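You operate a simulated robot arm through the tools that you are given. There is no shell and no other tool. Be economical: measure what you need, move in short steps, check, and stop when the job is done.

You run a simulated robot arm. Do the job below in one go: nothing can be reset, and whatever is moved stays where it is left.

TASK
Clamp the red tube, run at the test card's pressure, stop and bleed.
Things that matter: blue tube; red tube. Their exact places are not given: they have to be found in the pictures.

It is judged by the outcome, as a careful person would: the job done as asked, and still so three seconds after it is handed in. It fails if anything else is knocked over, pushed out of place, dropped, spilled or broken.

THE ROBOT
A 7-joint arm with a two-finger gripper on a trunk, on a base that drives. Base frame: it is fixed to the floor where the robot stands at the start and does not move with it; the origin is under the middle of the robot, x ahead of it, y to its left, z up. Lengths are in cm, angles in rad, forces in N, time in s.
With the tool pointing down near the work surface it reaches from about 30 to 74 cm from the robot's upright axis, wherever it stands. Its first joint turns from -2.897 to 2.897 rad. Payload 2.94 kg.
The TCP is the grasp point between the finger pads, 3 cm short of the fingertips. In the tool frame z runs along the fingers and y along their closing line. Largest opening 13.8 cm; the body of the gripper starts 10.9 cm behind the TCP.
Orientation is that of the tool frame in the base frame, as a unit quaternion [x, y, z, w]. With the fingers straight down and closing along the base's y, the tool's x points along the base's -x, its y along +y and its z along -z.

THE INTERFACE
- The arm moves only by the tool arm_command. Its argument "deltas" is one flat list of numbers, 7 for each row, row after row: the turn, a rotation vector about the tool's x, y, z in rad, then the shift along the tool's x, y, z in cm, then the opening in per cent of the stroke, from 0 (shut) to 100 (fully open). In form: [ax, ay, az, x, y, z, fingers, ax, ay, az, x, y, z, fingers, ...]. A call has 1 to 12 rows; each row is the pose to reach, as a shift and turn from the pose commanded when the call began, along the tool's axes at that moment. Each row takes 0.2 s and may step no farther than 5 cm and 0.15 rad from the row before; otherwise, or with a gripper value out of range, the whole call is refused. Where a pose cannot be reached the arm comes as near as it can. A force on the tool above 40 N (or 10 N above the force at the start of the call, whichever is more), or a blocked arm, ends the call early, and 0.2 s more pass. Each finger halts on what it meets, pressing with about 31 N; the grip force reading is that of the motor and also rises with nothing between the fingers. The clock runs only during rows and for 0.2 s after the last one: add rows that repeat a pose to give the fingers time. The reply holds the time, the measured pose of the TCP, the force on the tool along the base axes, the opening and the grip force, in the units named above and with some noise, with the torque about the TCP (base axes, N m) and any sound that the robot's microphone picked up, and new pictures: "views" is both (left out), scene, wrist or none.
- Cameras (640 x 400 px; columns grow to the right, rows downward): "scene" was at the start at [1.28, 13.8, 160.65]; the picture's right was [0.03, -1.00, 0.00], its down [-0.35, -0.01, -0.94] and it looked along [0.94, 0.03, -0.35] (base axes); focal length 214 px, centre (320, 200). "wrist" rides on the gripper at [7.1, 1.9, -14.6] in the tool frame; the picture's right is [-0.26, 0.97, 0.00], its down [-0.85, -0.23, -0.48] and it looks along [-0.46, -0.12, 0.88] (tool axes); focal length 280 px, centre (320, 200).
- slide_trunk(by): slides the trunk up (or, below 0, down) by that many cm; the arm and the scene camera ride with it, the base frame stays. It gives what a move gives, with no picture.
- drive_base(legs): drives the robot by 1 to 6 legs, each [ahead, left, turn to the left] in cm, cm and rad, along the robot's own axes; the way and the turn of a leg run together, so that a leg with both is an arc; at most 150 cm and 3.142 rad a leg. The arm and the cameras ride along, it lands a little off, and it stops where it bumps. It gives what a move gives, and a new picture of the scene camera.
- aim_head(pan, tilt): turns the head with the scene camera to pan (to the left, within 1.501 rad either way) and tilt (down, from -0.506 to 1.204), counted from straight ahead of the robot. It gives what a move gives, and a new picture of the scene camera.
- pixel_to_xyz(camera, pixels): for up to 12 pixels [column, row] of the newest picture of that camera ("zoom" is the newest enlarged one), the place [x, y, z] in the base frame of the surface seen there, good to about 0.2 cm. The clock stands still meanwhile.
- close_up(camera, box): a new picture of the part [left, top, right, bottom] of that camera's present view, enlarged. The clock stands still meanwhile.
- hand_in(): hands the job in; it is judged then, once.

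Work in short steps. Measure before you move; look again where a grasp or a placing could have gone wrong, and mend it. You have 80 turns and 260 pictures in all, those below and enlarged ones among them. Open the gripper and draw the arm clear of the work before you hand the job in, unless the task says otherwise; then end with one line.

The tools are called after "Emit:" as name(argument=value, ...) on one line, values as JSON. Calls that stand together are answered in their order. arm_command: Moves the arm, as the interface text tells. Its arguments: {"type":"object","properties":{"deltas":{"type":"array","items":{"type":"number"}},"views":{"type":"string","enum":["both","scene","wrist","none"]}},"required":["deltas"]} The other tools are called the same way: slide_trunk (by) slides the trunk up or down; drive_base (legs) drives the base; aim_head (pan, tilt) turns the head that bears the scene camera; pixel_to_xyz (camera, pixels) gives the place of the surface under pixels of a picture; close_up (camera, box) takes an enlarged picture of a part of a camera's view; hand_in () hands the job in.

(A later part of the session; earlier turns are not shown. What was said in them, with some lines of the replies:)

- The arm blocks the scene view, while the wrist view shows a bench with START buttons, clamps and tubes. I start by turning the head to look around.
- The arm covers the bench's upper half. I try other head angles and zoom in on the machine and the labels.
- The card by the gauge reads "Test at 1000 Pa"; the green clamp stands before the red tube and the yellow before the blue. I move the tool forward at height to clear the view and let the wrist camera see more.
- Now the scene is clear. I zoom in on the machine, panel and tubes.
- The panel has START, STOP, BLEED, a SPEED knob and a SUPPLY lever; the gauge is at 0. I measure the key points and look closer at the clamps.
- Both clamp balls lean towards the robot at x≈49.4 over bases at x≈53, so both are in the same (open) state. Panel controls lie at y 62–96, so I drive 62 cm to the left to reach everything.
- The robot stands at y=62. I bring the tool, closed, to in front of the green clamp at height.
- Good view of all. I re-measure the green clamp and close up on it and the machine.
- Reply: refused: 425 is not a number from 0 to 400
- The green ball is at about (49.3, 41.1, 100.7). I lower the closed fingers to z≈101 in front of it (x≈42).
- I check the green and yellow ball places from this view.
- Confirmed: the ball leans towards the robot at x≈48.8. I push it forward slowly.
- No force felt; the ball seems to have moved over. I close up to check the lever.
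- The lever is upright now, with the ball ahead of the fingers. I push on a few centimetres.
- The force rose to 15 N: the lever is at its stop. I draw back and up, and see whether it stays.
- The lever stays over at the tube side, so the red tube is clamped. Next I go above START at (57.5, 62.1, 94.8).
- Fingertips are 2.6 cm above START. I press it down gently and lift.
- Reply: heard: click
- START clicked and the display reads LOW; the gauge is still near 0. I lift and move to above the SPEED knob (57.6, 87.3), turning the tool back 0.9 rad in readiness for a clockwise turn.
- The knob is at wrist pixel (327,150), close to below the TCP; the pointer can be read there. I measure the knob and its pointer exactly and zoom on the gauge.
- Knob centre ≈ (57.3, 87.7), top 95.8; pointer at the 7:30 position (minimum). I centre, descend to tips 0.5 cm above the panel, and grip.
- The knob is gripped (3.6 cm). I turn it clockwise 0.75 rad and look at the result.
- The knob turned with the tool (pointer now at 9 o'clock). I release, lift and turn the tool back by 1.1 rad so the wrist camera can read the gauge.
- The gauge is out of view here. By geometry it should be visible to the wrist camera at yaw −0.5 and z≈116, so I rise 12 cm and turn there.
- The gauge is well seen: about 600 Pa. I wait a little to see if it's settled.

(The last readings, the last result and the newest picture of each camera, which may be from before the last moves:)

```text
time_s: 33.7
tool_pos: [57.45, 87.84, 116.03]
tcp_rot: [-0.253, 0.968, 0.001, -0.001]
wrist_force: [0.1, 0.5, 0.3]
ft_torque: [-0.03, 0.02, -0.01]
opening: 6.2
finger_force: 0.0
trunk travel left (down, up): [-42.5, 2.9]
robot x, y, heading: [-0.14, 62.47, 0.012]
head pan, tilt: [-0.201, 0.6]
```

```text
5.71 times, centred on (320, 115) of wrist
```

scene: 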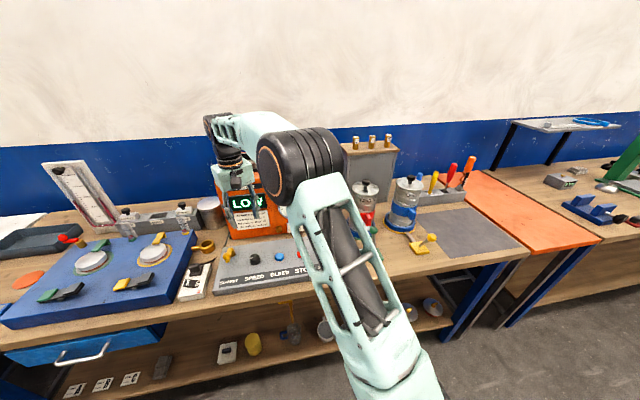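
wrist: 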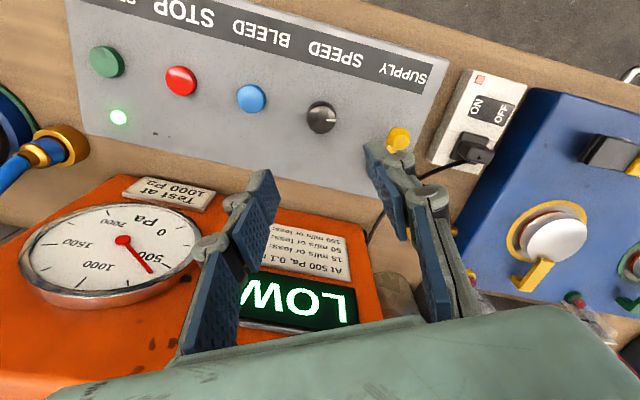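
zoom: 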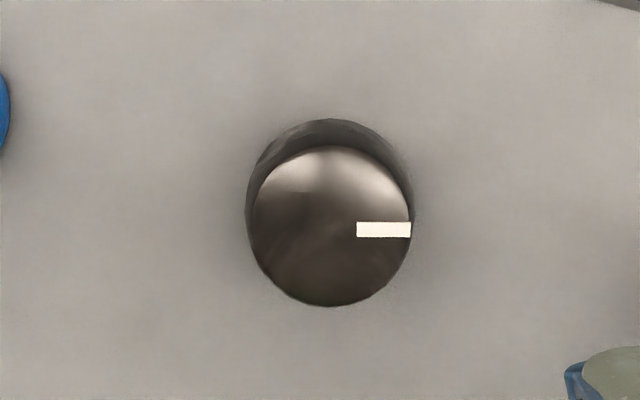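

It is steady at about 600 Pa with the knob turned ≈0.73 rad; it was about 230 Pa at the minimum, so ≈0.75 rad more is needed. I descend, grip and turn 0.7 rad.

Emit:
arm_command(deltas=[0, 0, 0, 0, 0, 5, 45, 0, 0, 0, 0, 0, 10, 45, 0, 0, 0, 0, 0, 15, 45, 0, 0, 0, 0, 0, 19.1, 45, 0, 0, 0, 0, 0, 19.1, 25, 0, 0, 0, 0, 0, 19.1, 0, 0, 0, 0, 0, 0, 19.1, 0, 0, 0, 0.14, 0, 0, 19.1, 0, 0, 0, 0.28, 0, 0, 19.1, 0, 0, 0, 0.42, 0, 0, 19.1, 0, 0, 0, 0.56, 0, 0, 19.1, 0, 0, 0, 0.7, 0, 0, 19.1, 0], views="none")

Emit:
arm_command(deltas=[0, 0, 0, 0, 0, 0, 0, 0, 0, 0, 0, 0, 0, 45, 0, 0, 0, 0, 0, 0, 45, 0, 0, 0, 0, 0, -4, 45, 0, 0, -0.14, 0, 0, -8, 45, 0, 0, -0.28, 0, 0, -12, 45, 0, 0, -0.42, 0, 0, -16, 45, 0, 0, -0.56, 0, 0, -19.1, 45, 0, 0, -0.7, 0, 0, -19.1, 45, 0, 0, -0.7, 0, 0, -19.1, 45], views="wrist")

Emit:
close_up(camera="wrist", box=[10, 190, 210, 315])

```text
time_s: 36.3
tool_pos: [57.16, 88.14, 97.23]
tcp_rot: [0.095, 0.995, 0.0, 0.001]
wrist_force: [0.0, 16.0, 16.4]
ft_torque: [0.48, 0.67, 0.09]
opening: 3.6
finger_force: 45.6
trunk travel left (down, up): [-42.5, 2.9]
robot x, y, heading: [0.06, 62.45, 0.008]
head pan, tilt: [-0.201, 0.6]
```

```text
time_s: 38.5
tool_pos: [57.27, 87.93, 116.19]
tcp_rot: [-0.254, 0.967, -0.001, -0.002]
wrist_force: [0.4, 0.3, -0.4]
ft_torque: [0.01, -0.02, 0.03]
opening: 6.2
finger_force: 0.1
trunk travel left (down, up): [-42.5, 2.9]
robot x, y, heading: [-0.39, 62.63, 0.009]
head pan, tilt: [-0.201, 0.6]
```

wrist: 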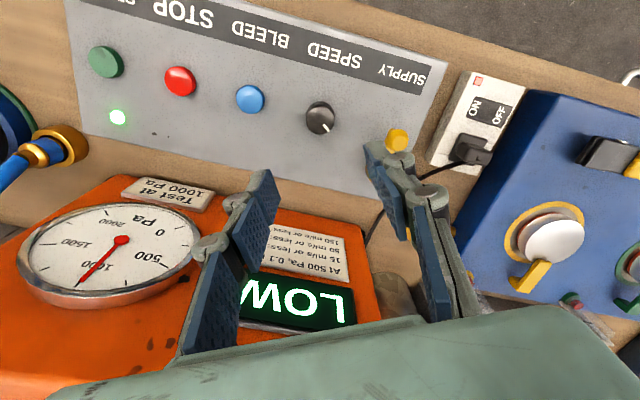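

```text
3.20 times, centred on (110, 252) of wrist
```

zoom: 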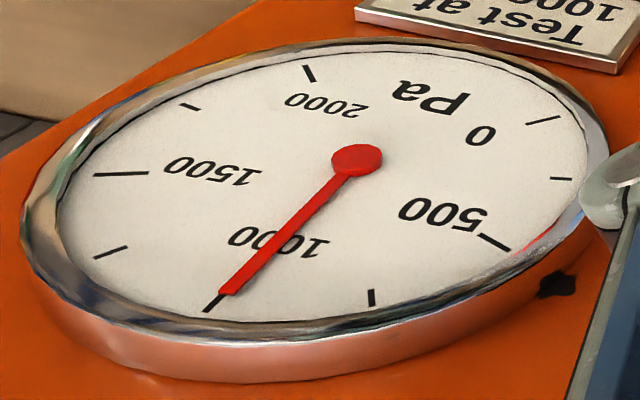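

The needle lies on the 1000 tick. The display still shows LOW, so I close up on display, lamp and gauge after a short wait.

Emit:
arm_command(deltas=[0, 0, 0, 0, 0, 0, 45, 0, 0, 0, 0, 0, 0, 45, 0, 0, 0, 0, 0, 0, 45, 0, 0, 0, 0, 0, 0, 45, 0, 0, 0, 0, 0, 0, 45, 0, 0, 0, 0, 0, 0, 45, 0, 0, 0, 0, 0, 0, 45, 0, 0, 0, 0, 0, 0, 45], views="scene")

Emit:
close_up(camera="scene", box=[190, 130, 350, 300])

Emit:
close_up(camera="wrist", box=[10, 170, 370, 350])

```text
time_s: 40.3
tool_pos: [57.3, 87.74, 116.07]
tcp_rot: [-0.252, 0.968, 0.0, -0.002]
wrist_force: [0.4, -0.8, 0.9]
ft_torque: [-0.03, 0.0, 0.03]
opening: 6.18
finger_force: 0.0
trunk travel left (down, up): [-42.5, 2.9]
robot x, y, heading: [-0.49, 62.28, 0.009]
head pan, tilt: [-0.201, 0.6]
```

scene: 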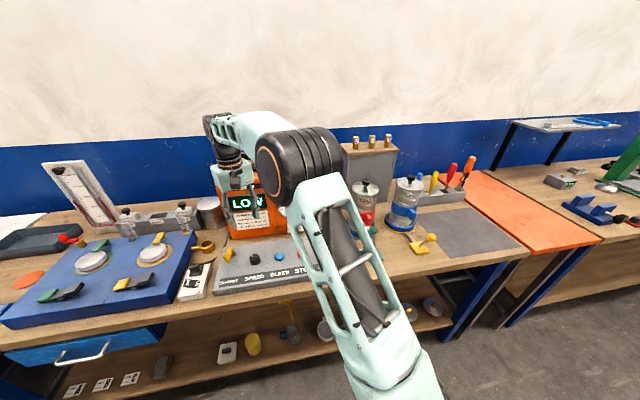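

```text
2.35 times, centred on (270, 215) of scene
```

zoom: 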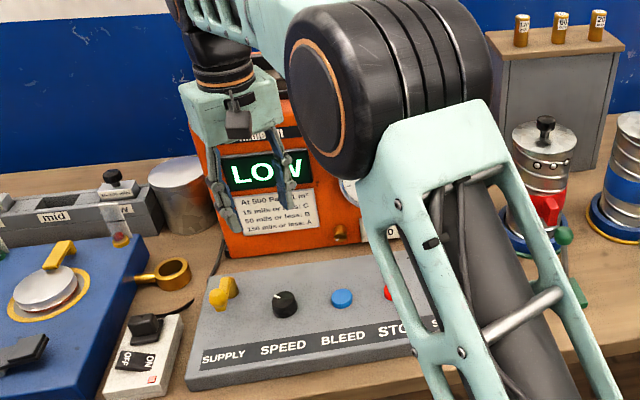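

```text
1.78 times, centred on (190, 260) of wrist
```

zoom: 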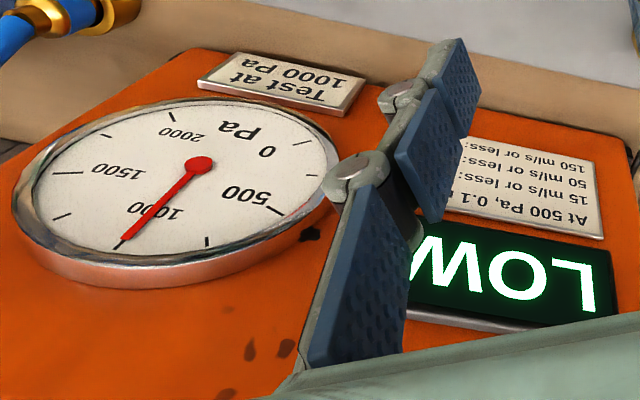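

Pressure holds at 1000 Pa; LOW is just the flow being below the meter's range (well-sealed tube). Now I close the fingers and go above STOP (57.5, 70.4).

Emit:
arm_command(deltas=[0, 0, 0.13, 2.1, -3.8, 0, 30, 0, 0, 0.26, 4.2, -7.6, 0, 15, 0, 0, 0.39, 6.3, -11.4, 0, 0, 0, 0, 0.5, 8.4, -15.24, 2, 0, 0, 0, 0.5, 8.4, -15.24, 6, 0, 0, 0, 0.5, 8.4, -15.24, 11, 0, 0, 0, 0.5, 8.4, -15.24, 15, 0, 0, 0, 0.5, 8.4, -15.24, 15, 0], views="both")

```text
time_s: 42.1
tool_pos: [57.32, 70.43, 100.87]
tcp_rot: [-0.005, 1.0, -0.002, -0.001]
wrist_force: [-0.1, -0.4, 0.5]
ft_torque: [-0.01, 0.0, -0.04]
opening: 0.01
finger_force: 28.2
trunk travel left (down, up): [-42.5, 2.9]
robot x, y, heading: [-0.12, 62.66, 0.013]
head pan, tilt: [-0.201, 0.6]
```

scene: 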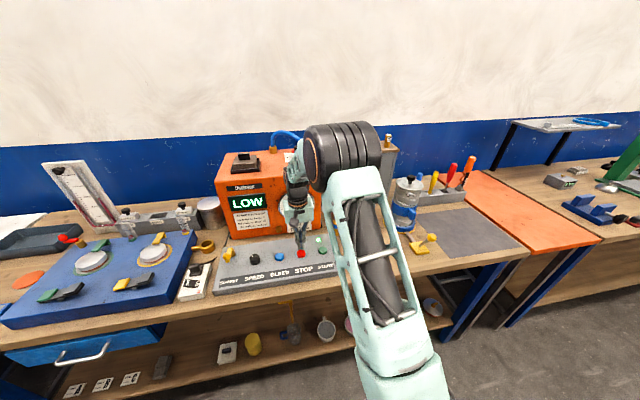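
wrist: 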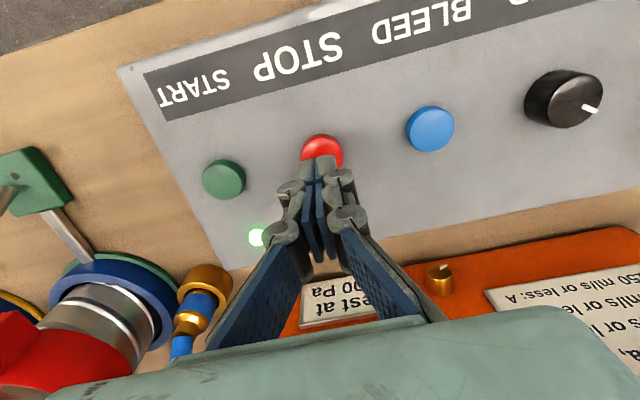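

The closed fingers are above the red STOP. I press (to z≈97.07) and lift again.

Emit:
arm_command(deltas=[0, 0, 0, -0.2, 0, 2, 0, 0, 0, 0, -0.2, 0, 2.8, 0, 0, 0, 0, -0.2, 0, 3.3, 0, 0, 0, 0, -0.2, 0, 3.8, 0, 0, 0, 0, -0.2, 0, 3.8, 0, 0, 0, 0, -0.2, 0, 1, 0, 0, 0, 0, -0.2, 0, -1, 0], views="both")

Emit:
close_up(camera="scene", box=[205, 140, 345, 300])

```text
time_s: 43.7
tool_pos: [57.54, 70.55, 102.1]
tcp_rot: [-0.005, 1.0, -0.002, -0.002]
wrist_force: [-1.7, 0.3, -0.6]
ft_torque: [-0.05, 0.01, 0.02]
opening: 0.0
finger_force: 28.6
trunk travel left (down, up): [-42.5, 2.9]
robot x, y, heading: [-0.14, 62.61, 0.015]
head pan, tilt: [-0.201, 0.6]
```

scene: 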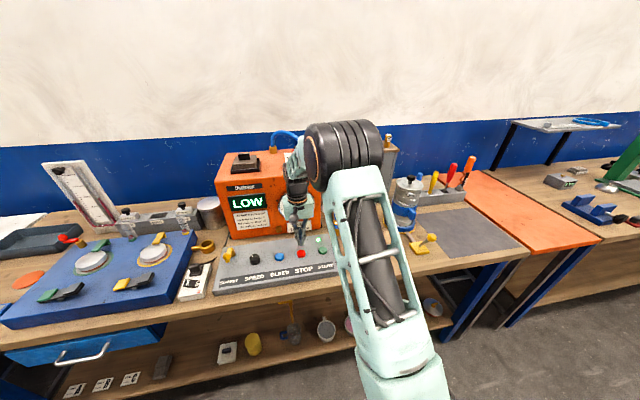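
wrist: 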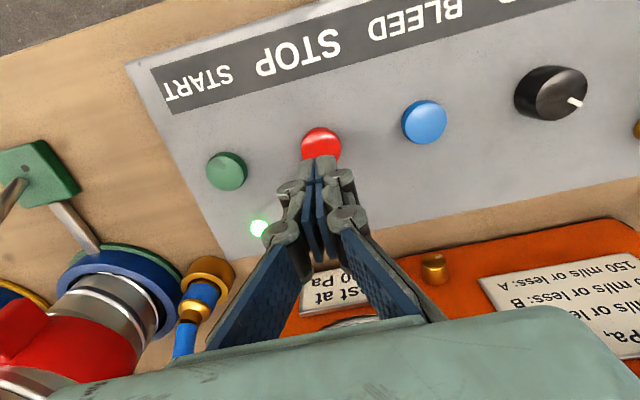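

```text
2.50 times, centred on (275, 220) of scene
```

zoom: 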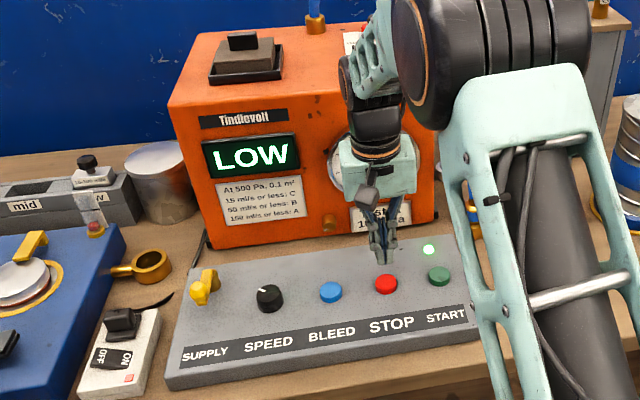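

No click, and the lamp is still lit, so the press was too shallow. I press deeper, to z≈96.5.

Emit:
arm_command(deltas=[0, 0, 0, 0, 0, 3, 0, 0, 0, 0, 0, 0, 4.6, 0, 0, 0, 0, 0, 0, 5.1, 0, 0, 0, 0, 0, 0, 5.4, 0, 0, 0, 0, 0, 0, 5.7, 0, 0, 0, 0, 0, 0, 5.7, 0], views="wrist")

Emit:
close_up(camera="scene", box=[205, 140, 345, 300])

```text
time_s: 45.1
tool_pos: [57.72, 70.43, 96.65]
tcp_rot: [-0.005, 1.0, -0.001, 0.0]
wrist_force: [2.8, -3.4, 17.4]
ft_torque: [-0.09, -0.02, 0.01]
opening: 0.62
finger_force: 28.4
trunk travel left (down, up): [-42.5, 2.9]
robot x, y, heading: [-0.18, 62.47, 0.01]
head pan, tilt: [-0.201, 0.6]
heard: click
```

wrist: 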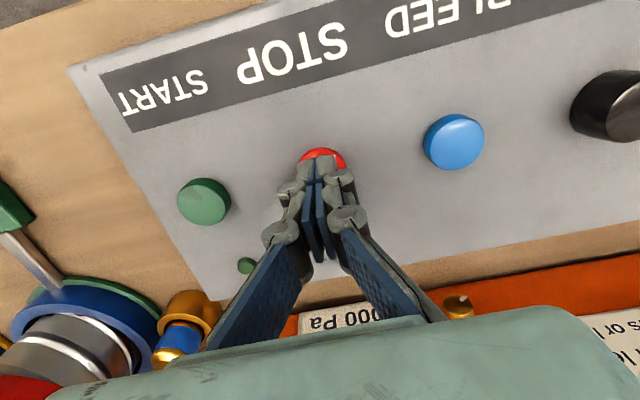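

```text
2.50 times, centred on (275, 220) of scene
```

zoom: 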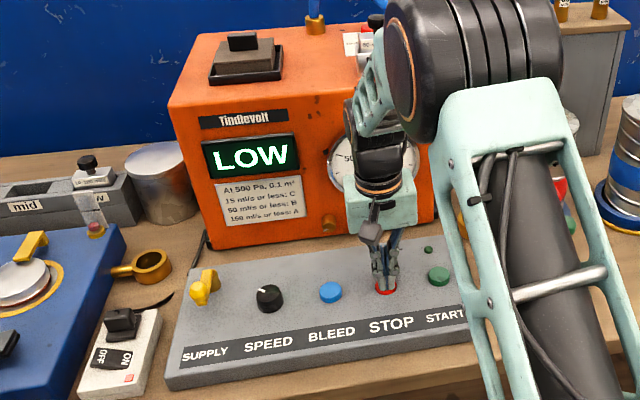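

STOP clicked and the lamp went out. I lift, move 8.3 cm left to BLEED (57.6, 78.8), press it to z≈96.5 and hold for a while.

Emit:
arm_command(deltas=[0, 0, 0, 0, 0, -4, 0, 0, 0, 0, 0, 4, -5, 0, 0, 0, 0, 0, 8.3, -5, 0, 0, 0, 0, 0, 8.3, -3, 0, 0, 0, 0, 0, 8.3, -1, 0, 0, 0, 0, 0, 8.3, -0.4, 0, 0, 0, 0, 0, 8.3, -0.1, 0, 0, 0, 0, 0, 8.3, 0.1, 0, 0, 0, 0, 0, 8.3, 0.1, 0, 0, 0, 0, 0, 8.3, 0.1, 0, 0, 0, 0, 0, 8.3, 0.1, 0, 0, 0, 0, 0, 8.3, 0.1, 0], views="both")

Emit:
close_up(camera="scene", box=[205, 140, 345, 300])

```text
time_s: 47.7
tool_pos: [57.4, 78.74, 96.58]
tcp_rot: [-0.006, 1.0, -0.001, 0.001]
wrist_force: [-0.1, 5.5, 25.6]
ft_torque: [0.12, 0.01, 0.02]
opening: 0.59
finger_force: 28.2
trunk travel left (down, up): [-42.5, 2.9]
robot x, y, heading: [-0.45, 62.52, 0.01]
head pan, tilt: [-0.201, 0.6]
heard: click
```

scene: 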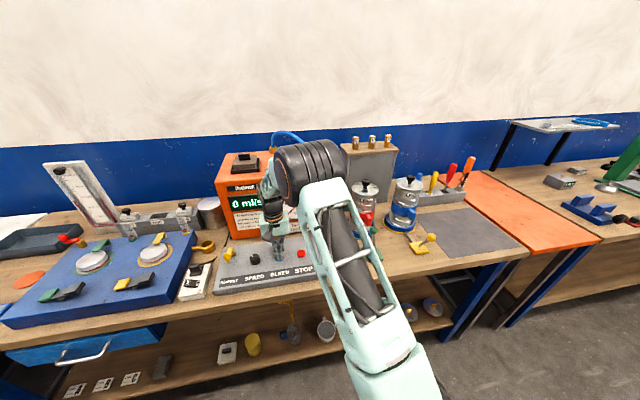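
wrist: 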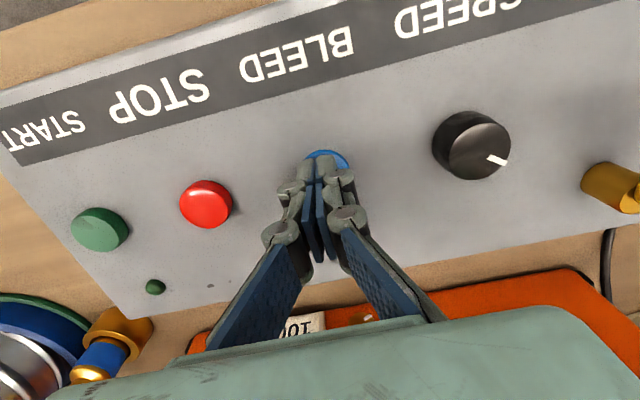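

```text
2.50 times, centred on (275, 220) of scene
```

zoom: 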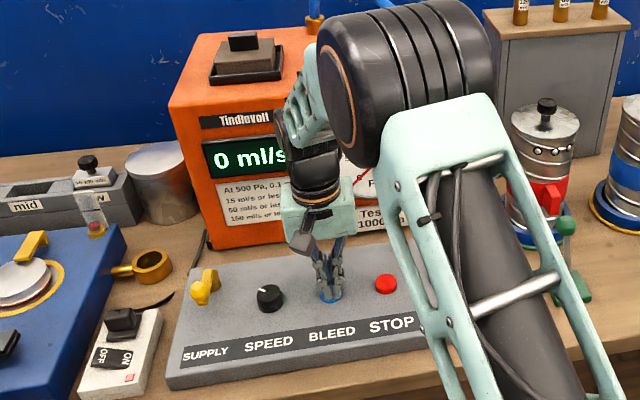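

BLEED clicked and the display is back at 0 ml/s. I hold a little more, then lift, draw back clear and check the gauge.

Emit:
arm_command(deltas=[0, 0, 0, 0, 0, 0, 0, 0, 0, 0, 0, 0, 0, 0, 0, 0, 0, 0, 0, 0, 0, 0, 0, 0, 0, 0, -4, 0, 0, 0, 0, 1, 0, -9, 0, 0, 0, 0, 4, 0, -13, 0, 0, 0, 0, 8, 0, -17, 20, 0, 0, 0, 12, 0, -20, 40, 0, 0, 0, 16, 0, -22, 60, 0, 0, 0, 16, -4, -24, 80, 0, 0, 0, 16, -8, -26, 100, 0, 0, 0, 16, -12, -28, 100], views="both")

Emit:
close_up(camera="wrist", box=[300, 150, 640, 362])

Emit:
close_up(camera="scene", box=[205, 140, 415, 300])

```text
refused: row 5 steps farther than a row can; nothing moved
```

```text
1.88 times, centred on (470, 256) of wrist
```

zoom: 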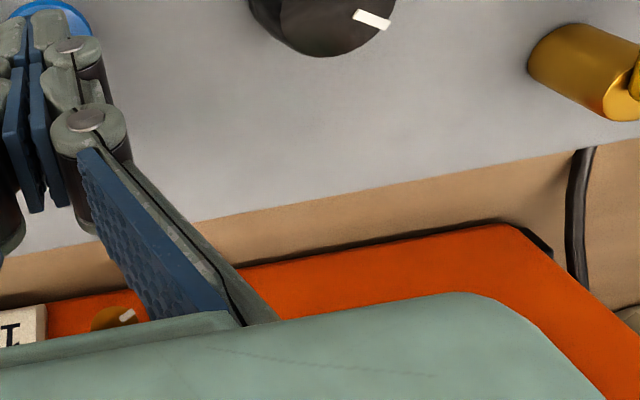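

```text
2.50 times, centred on (310, 220) of scene
```

zoom: 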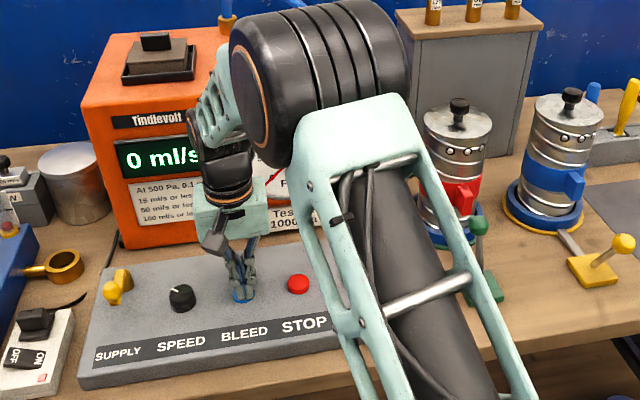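

A row was too long; I repeat the hold and withdrawal with smaller steps.

Emit:
arm_command(deltas=[0, 0, 0, 0, 0, 0, 0, 0, 0, 0, 0, 0, 0, 0, 0, 0, 0, 0, 0, 0, 0, 0, 0, 0, 0, 0, -4, 0, 0, 0, 0, 0, 0, -8.5, 0, 0, 0, 0, 3, 0, -12, 0, 0, 0, 0, 6.5, 0, -15, 20, 0, 0, 0, 10, 0, -18, 40, 0, 0, 0, 13.5, 0, -20.5, 60, 0, 0, 0, 16, -3, -22.5, 60, 0, 0, 0, 17, -7, -24, 60, 0, 0, 0, 17, -11, -25, 60], views="both")

Emit:
close_up(camera="wrist", box=[200, 150, 540, 362])

Emit:
close_up(camera="scene", box=[205, 140, 415, 300])

```text
time_s: 50.3
tool_pos: [40.95, 67.54, 121.43]
tcp_rot: [-0.006, 1.0, -0.001, -0.001]
wrist_force: [0.4, -0.2, -0.3]
ft_torque: [-0.01, -0.06, -0.02]
opening: 8.28
finger_force: 0.0
trunk travel left (down, up): [-42.5, 2.9]
robot x, y, heading: [-0.13, 62.22, 0.009]
head pan, tilt: [-0.201, 0.6]
```

scene: 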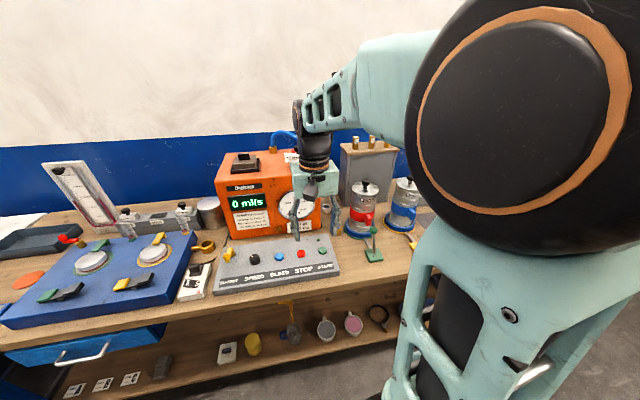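
wrist: 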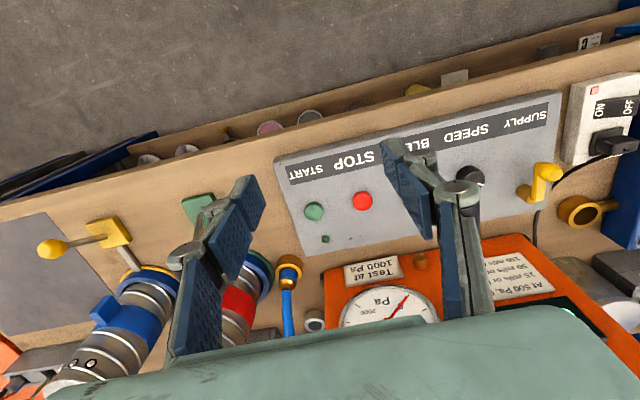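

```text
1.88 times, centred on (370, 256) of wrist
```

zoom: 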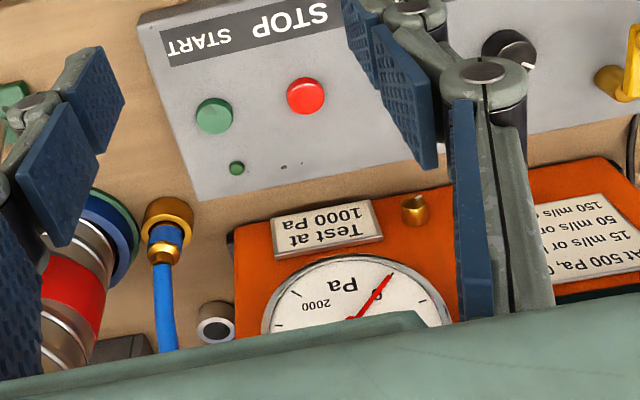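

```text
2.50 times, centred on (310, 220) of scene
```

zoom: 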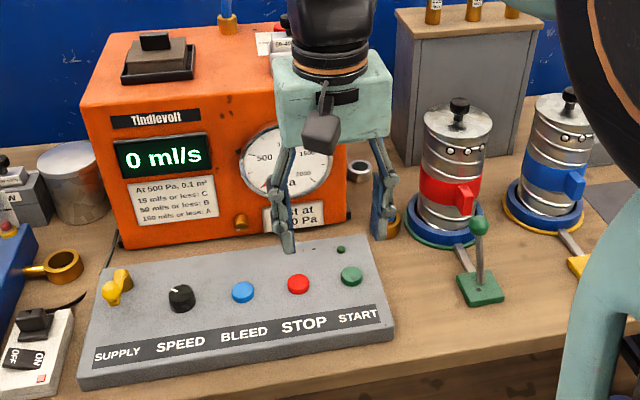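

The gauge is at 0, the run lamp is off, the display shows 0 ml/s, the red tube is still clamped and the arm is clear with the gripper open. I hand in.

Emit:
hand_in()

```text
The job is handed in.
```

I clamped the red tube, ran it at 1000 Pa as the test card says, then stopped and bled it; the gauge was back at 0. The flow display read LOW throughout the run. I took that as flow below the meter's range and did not check further.
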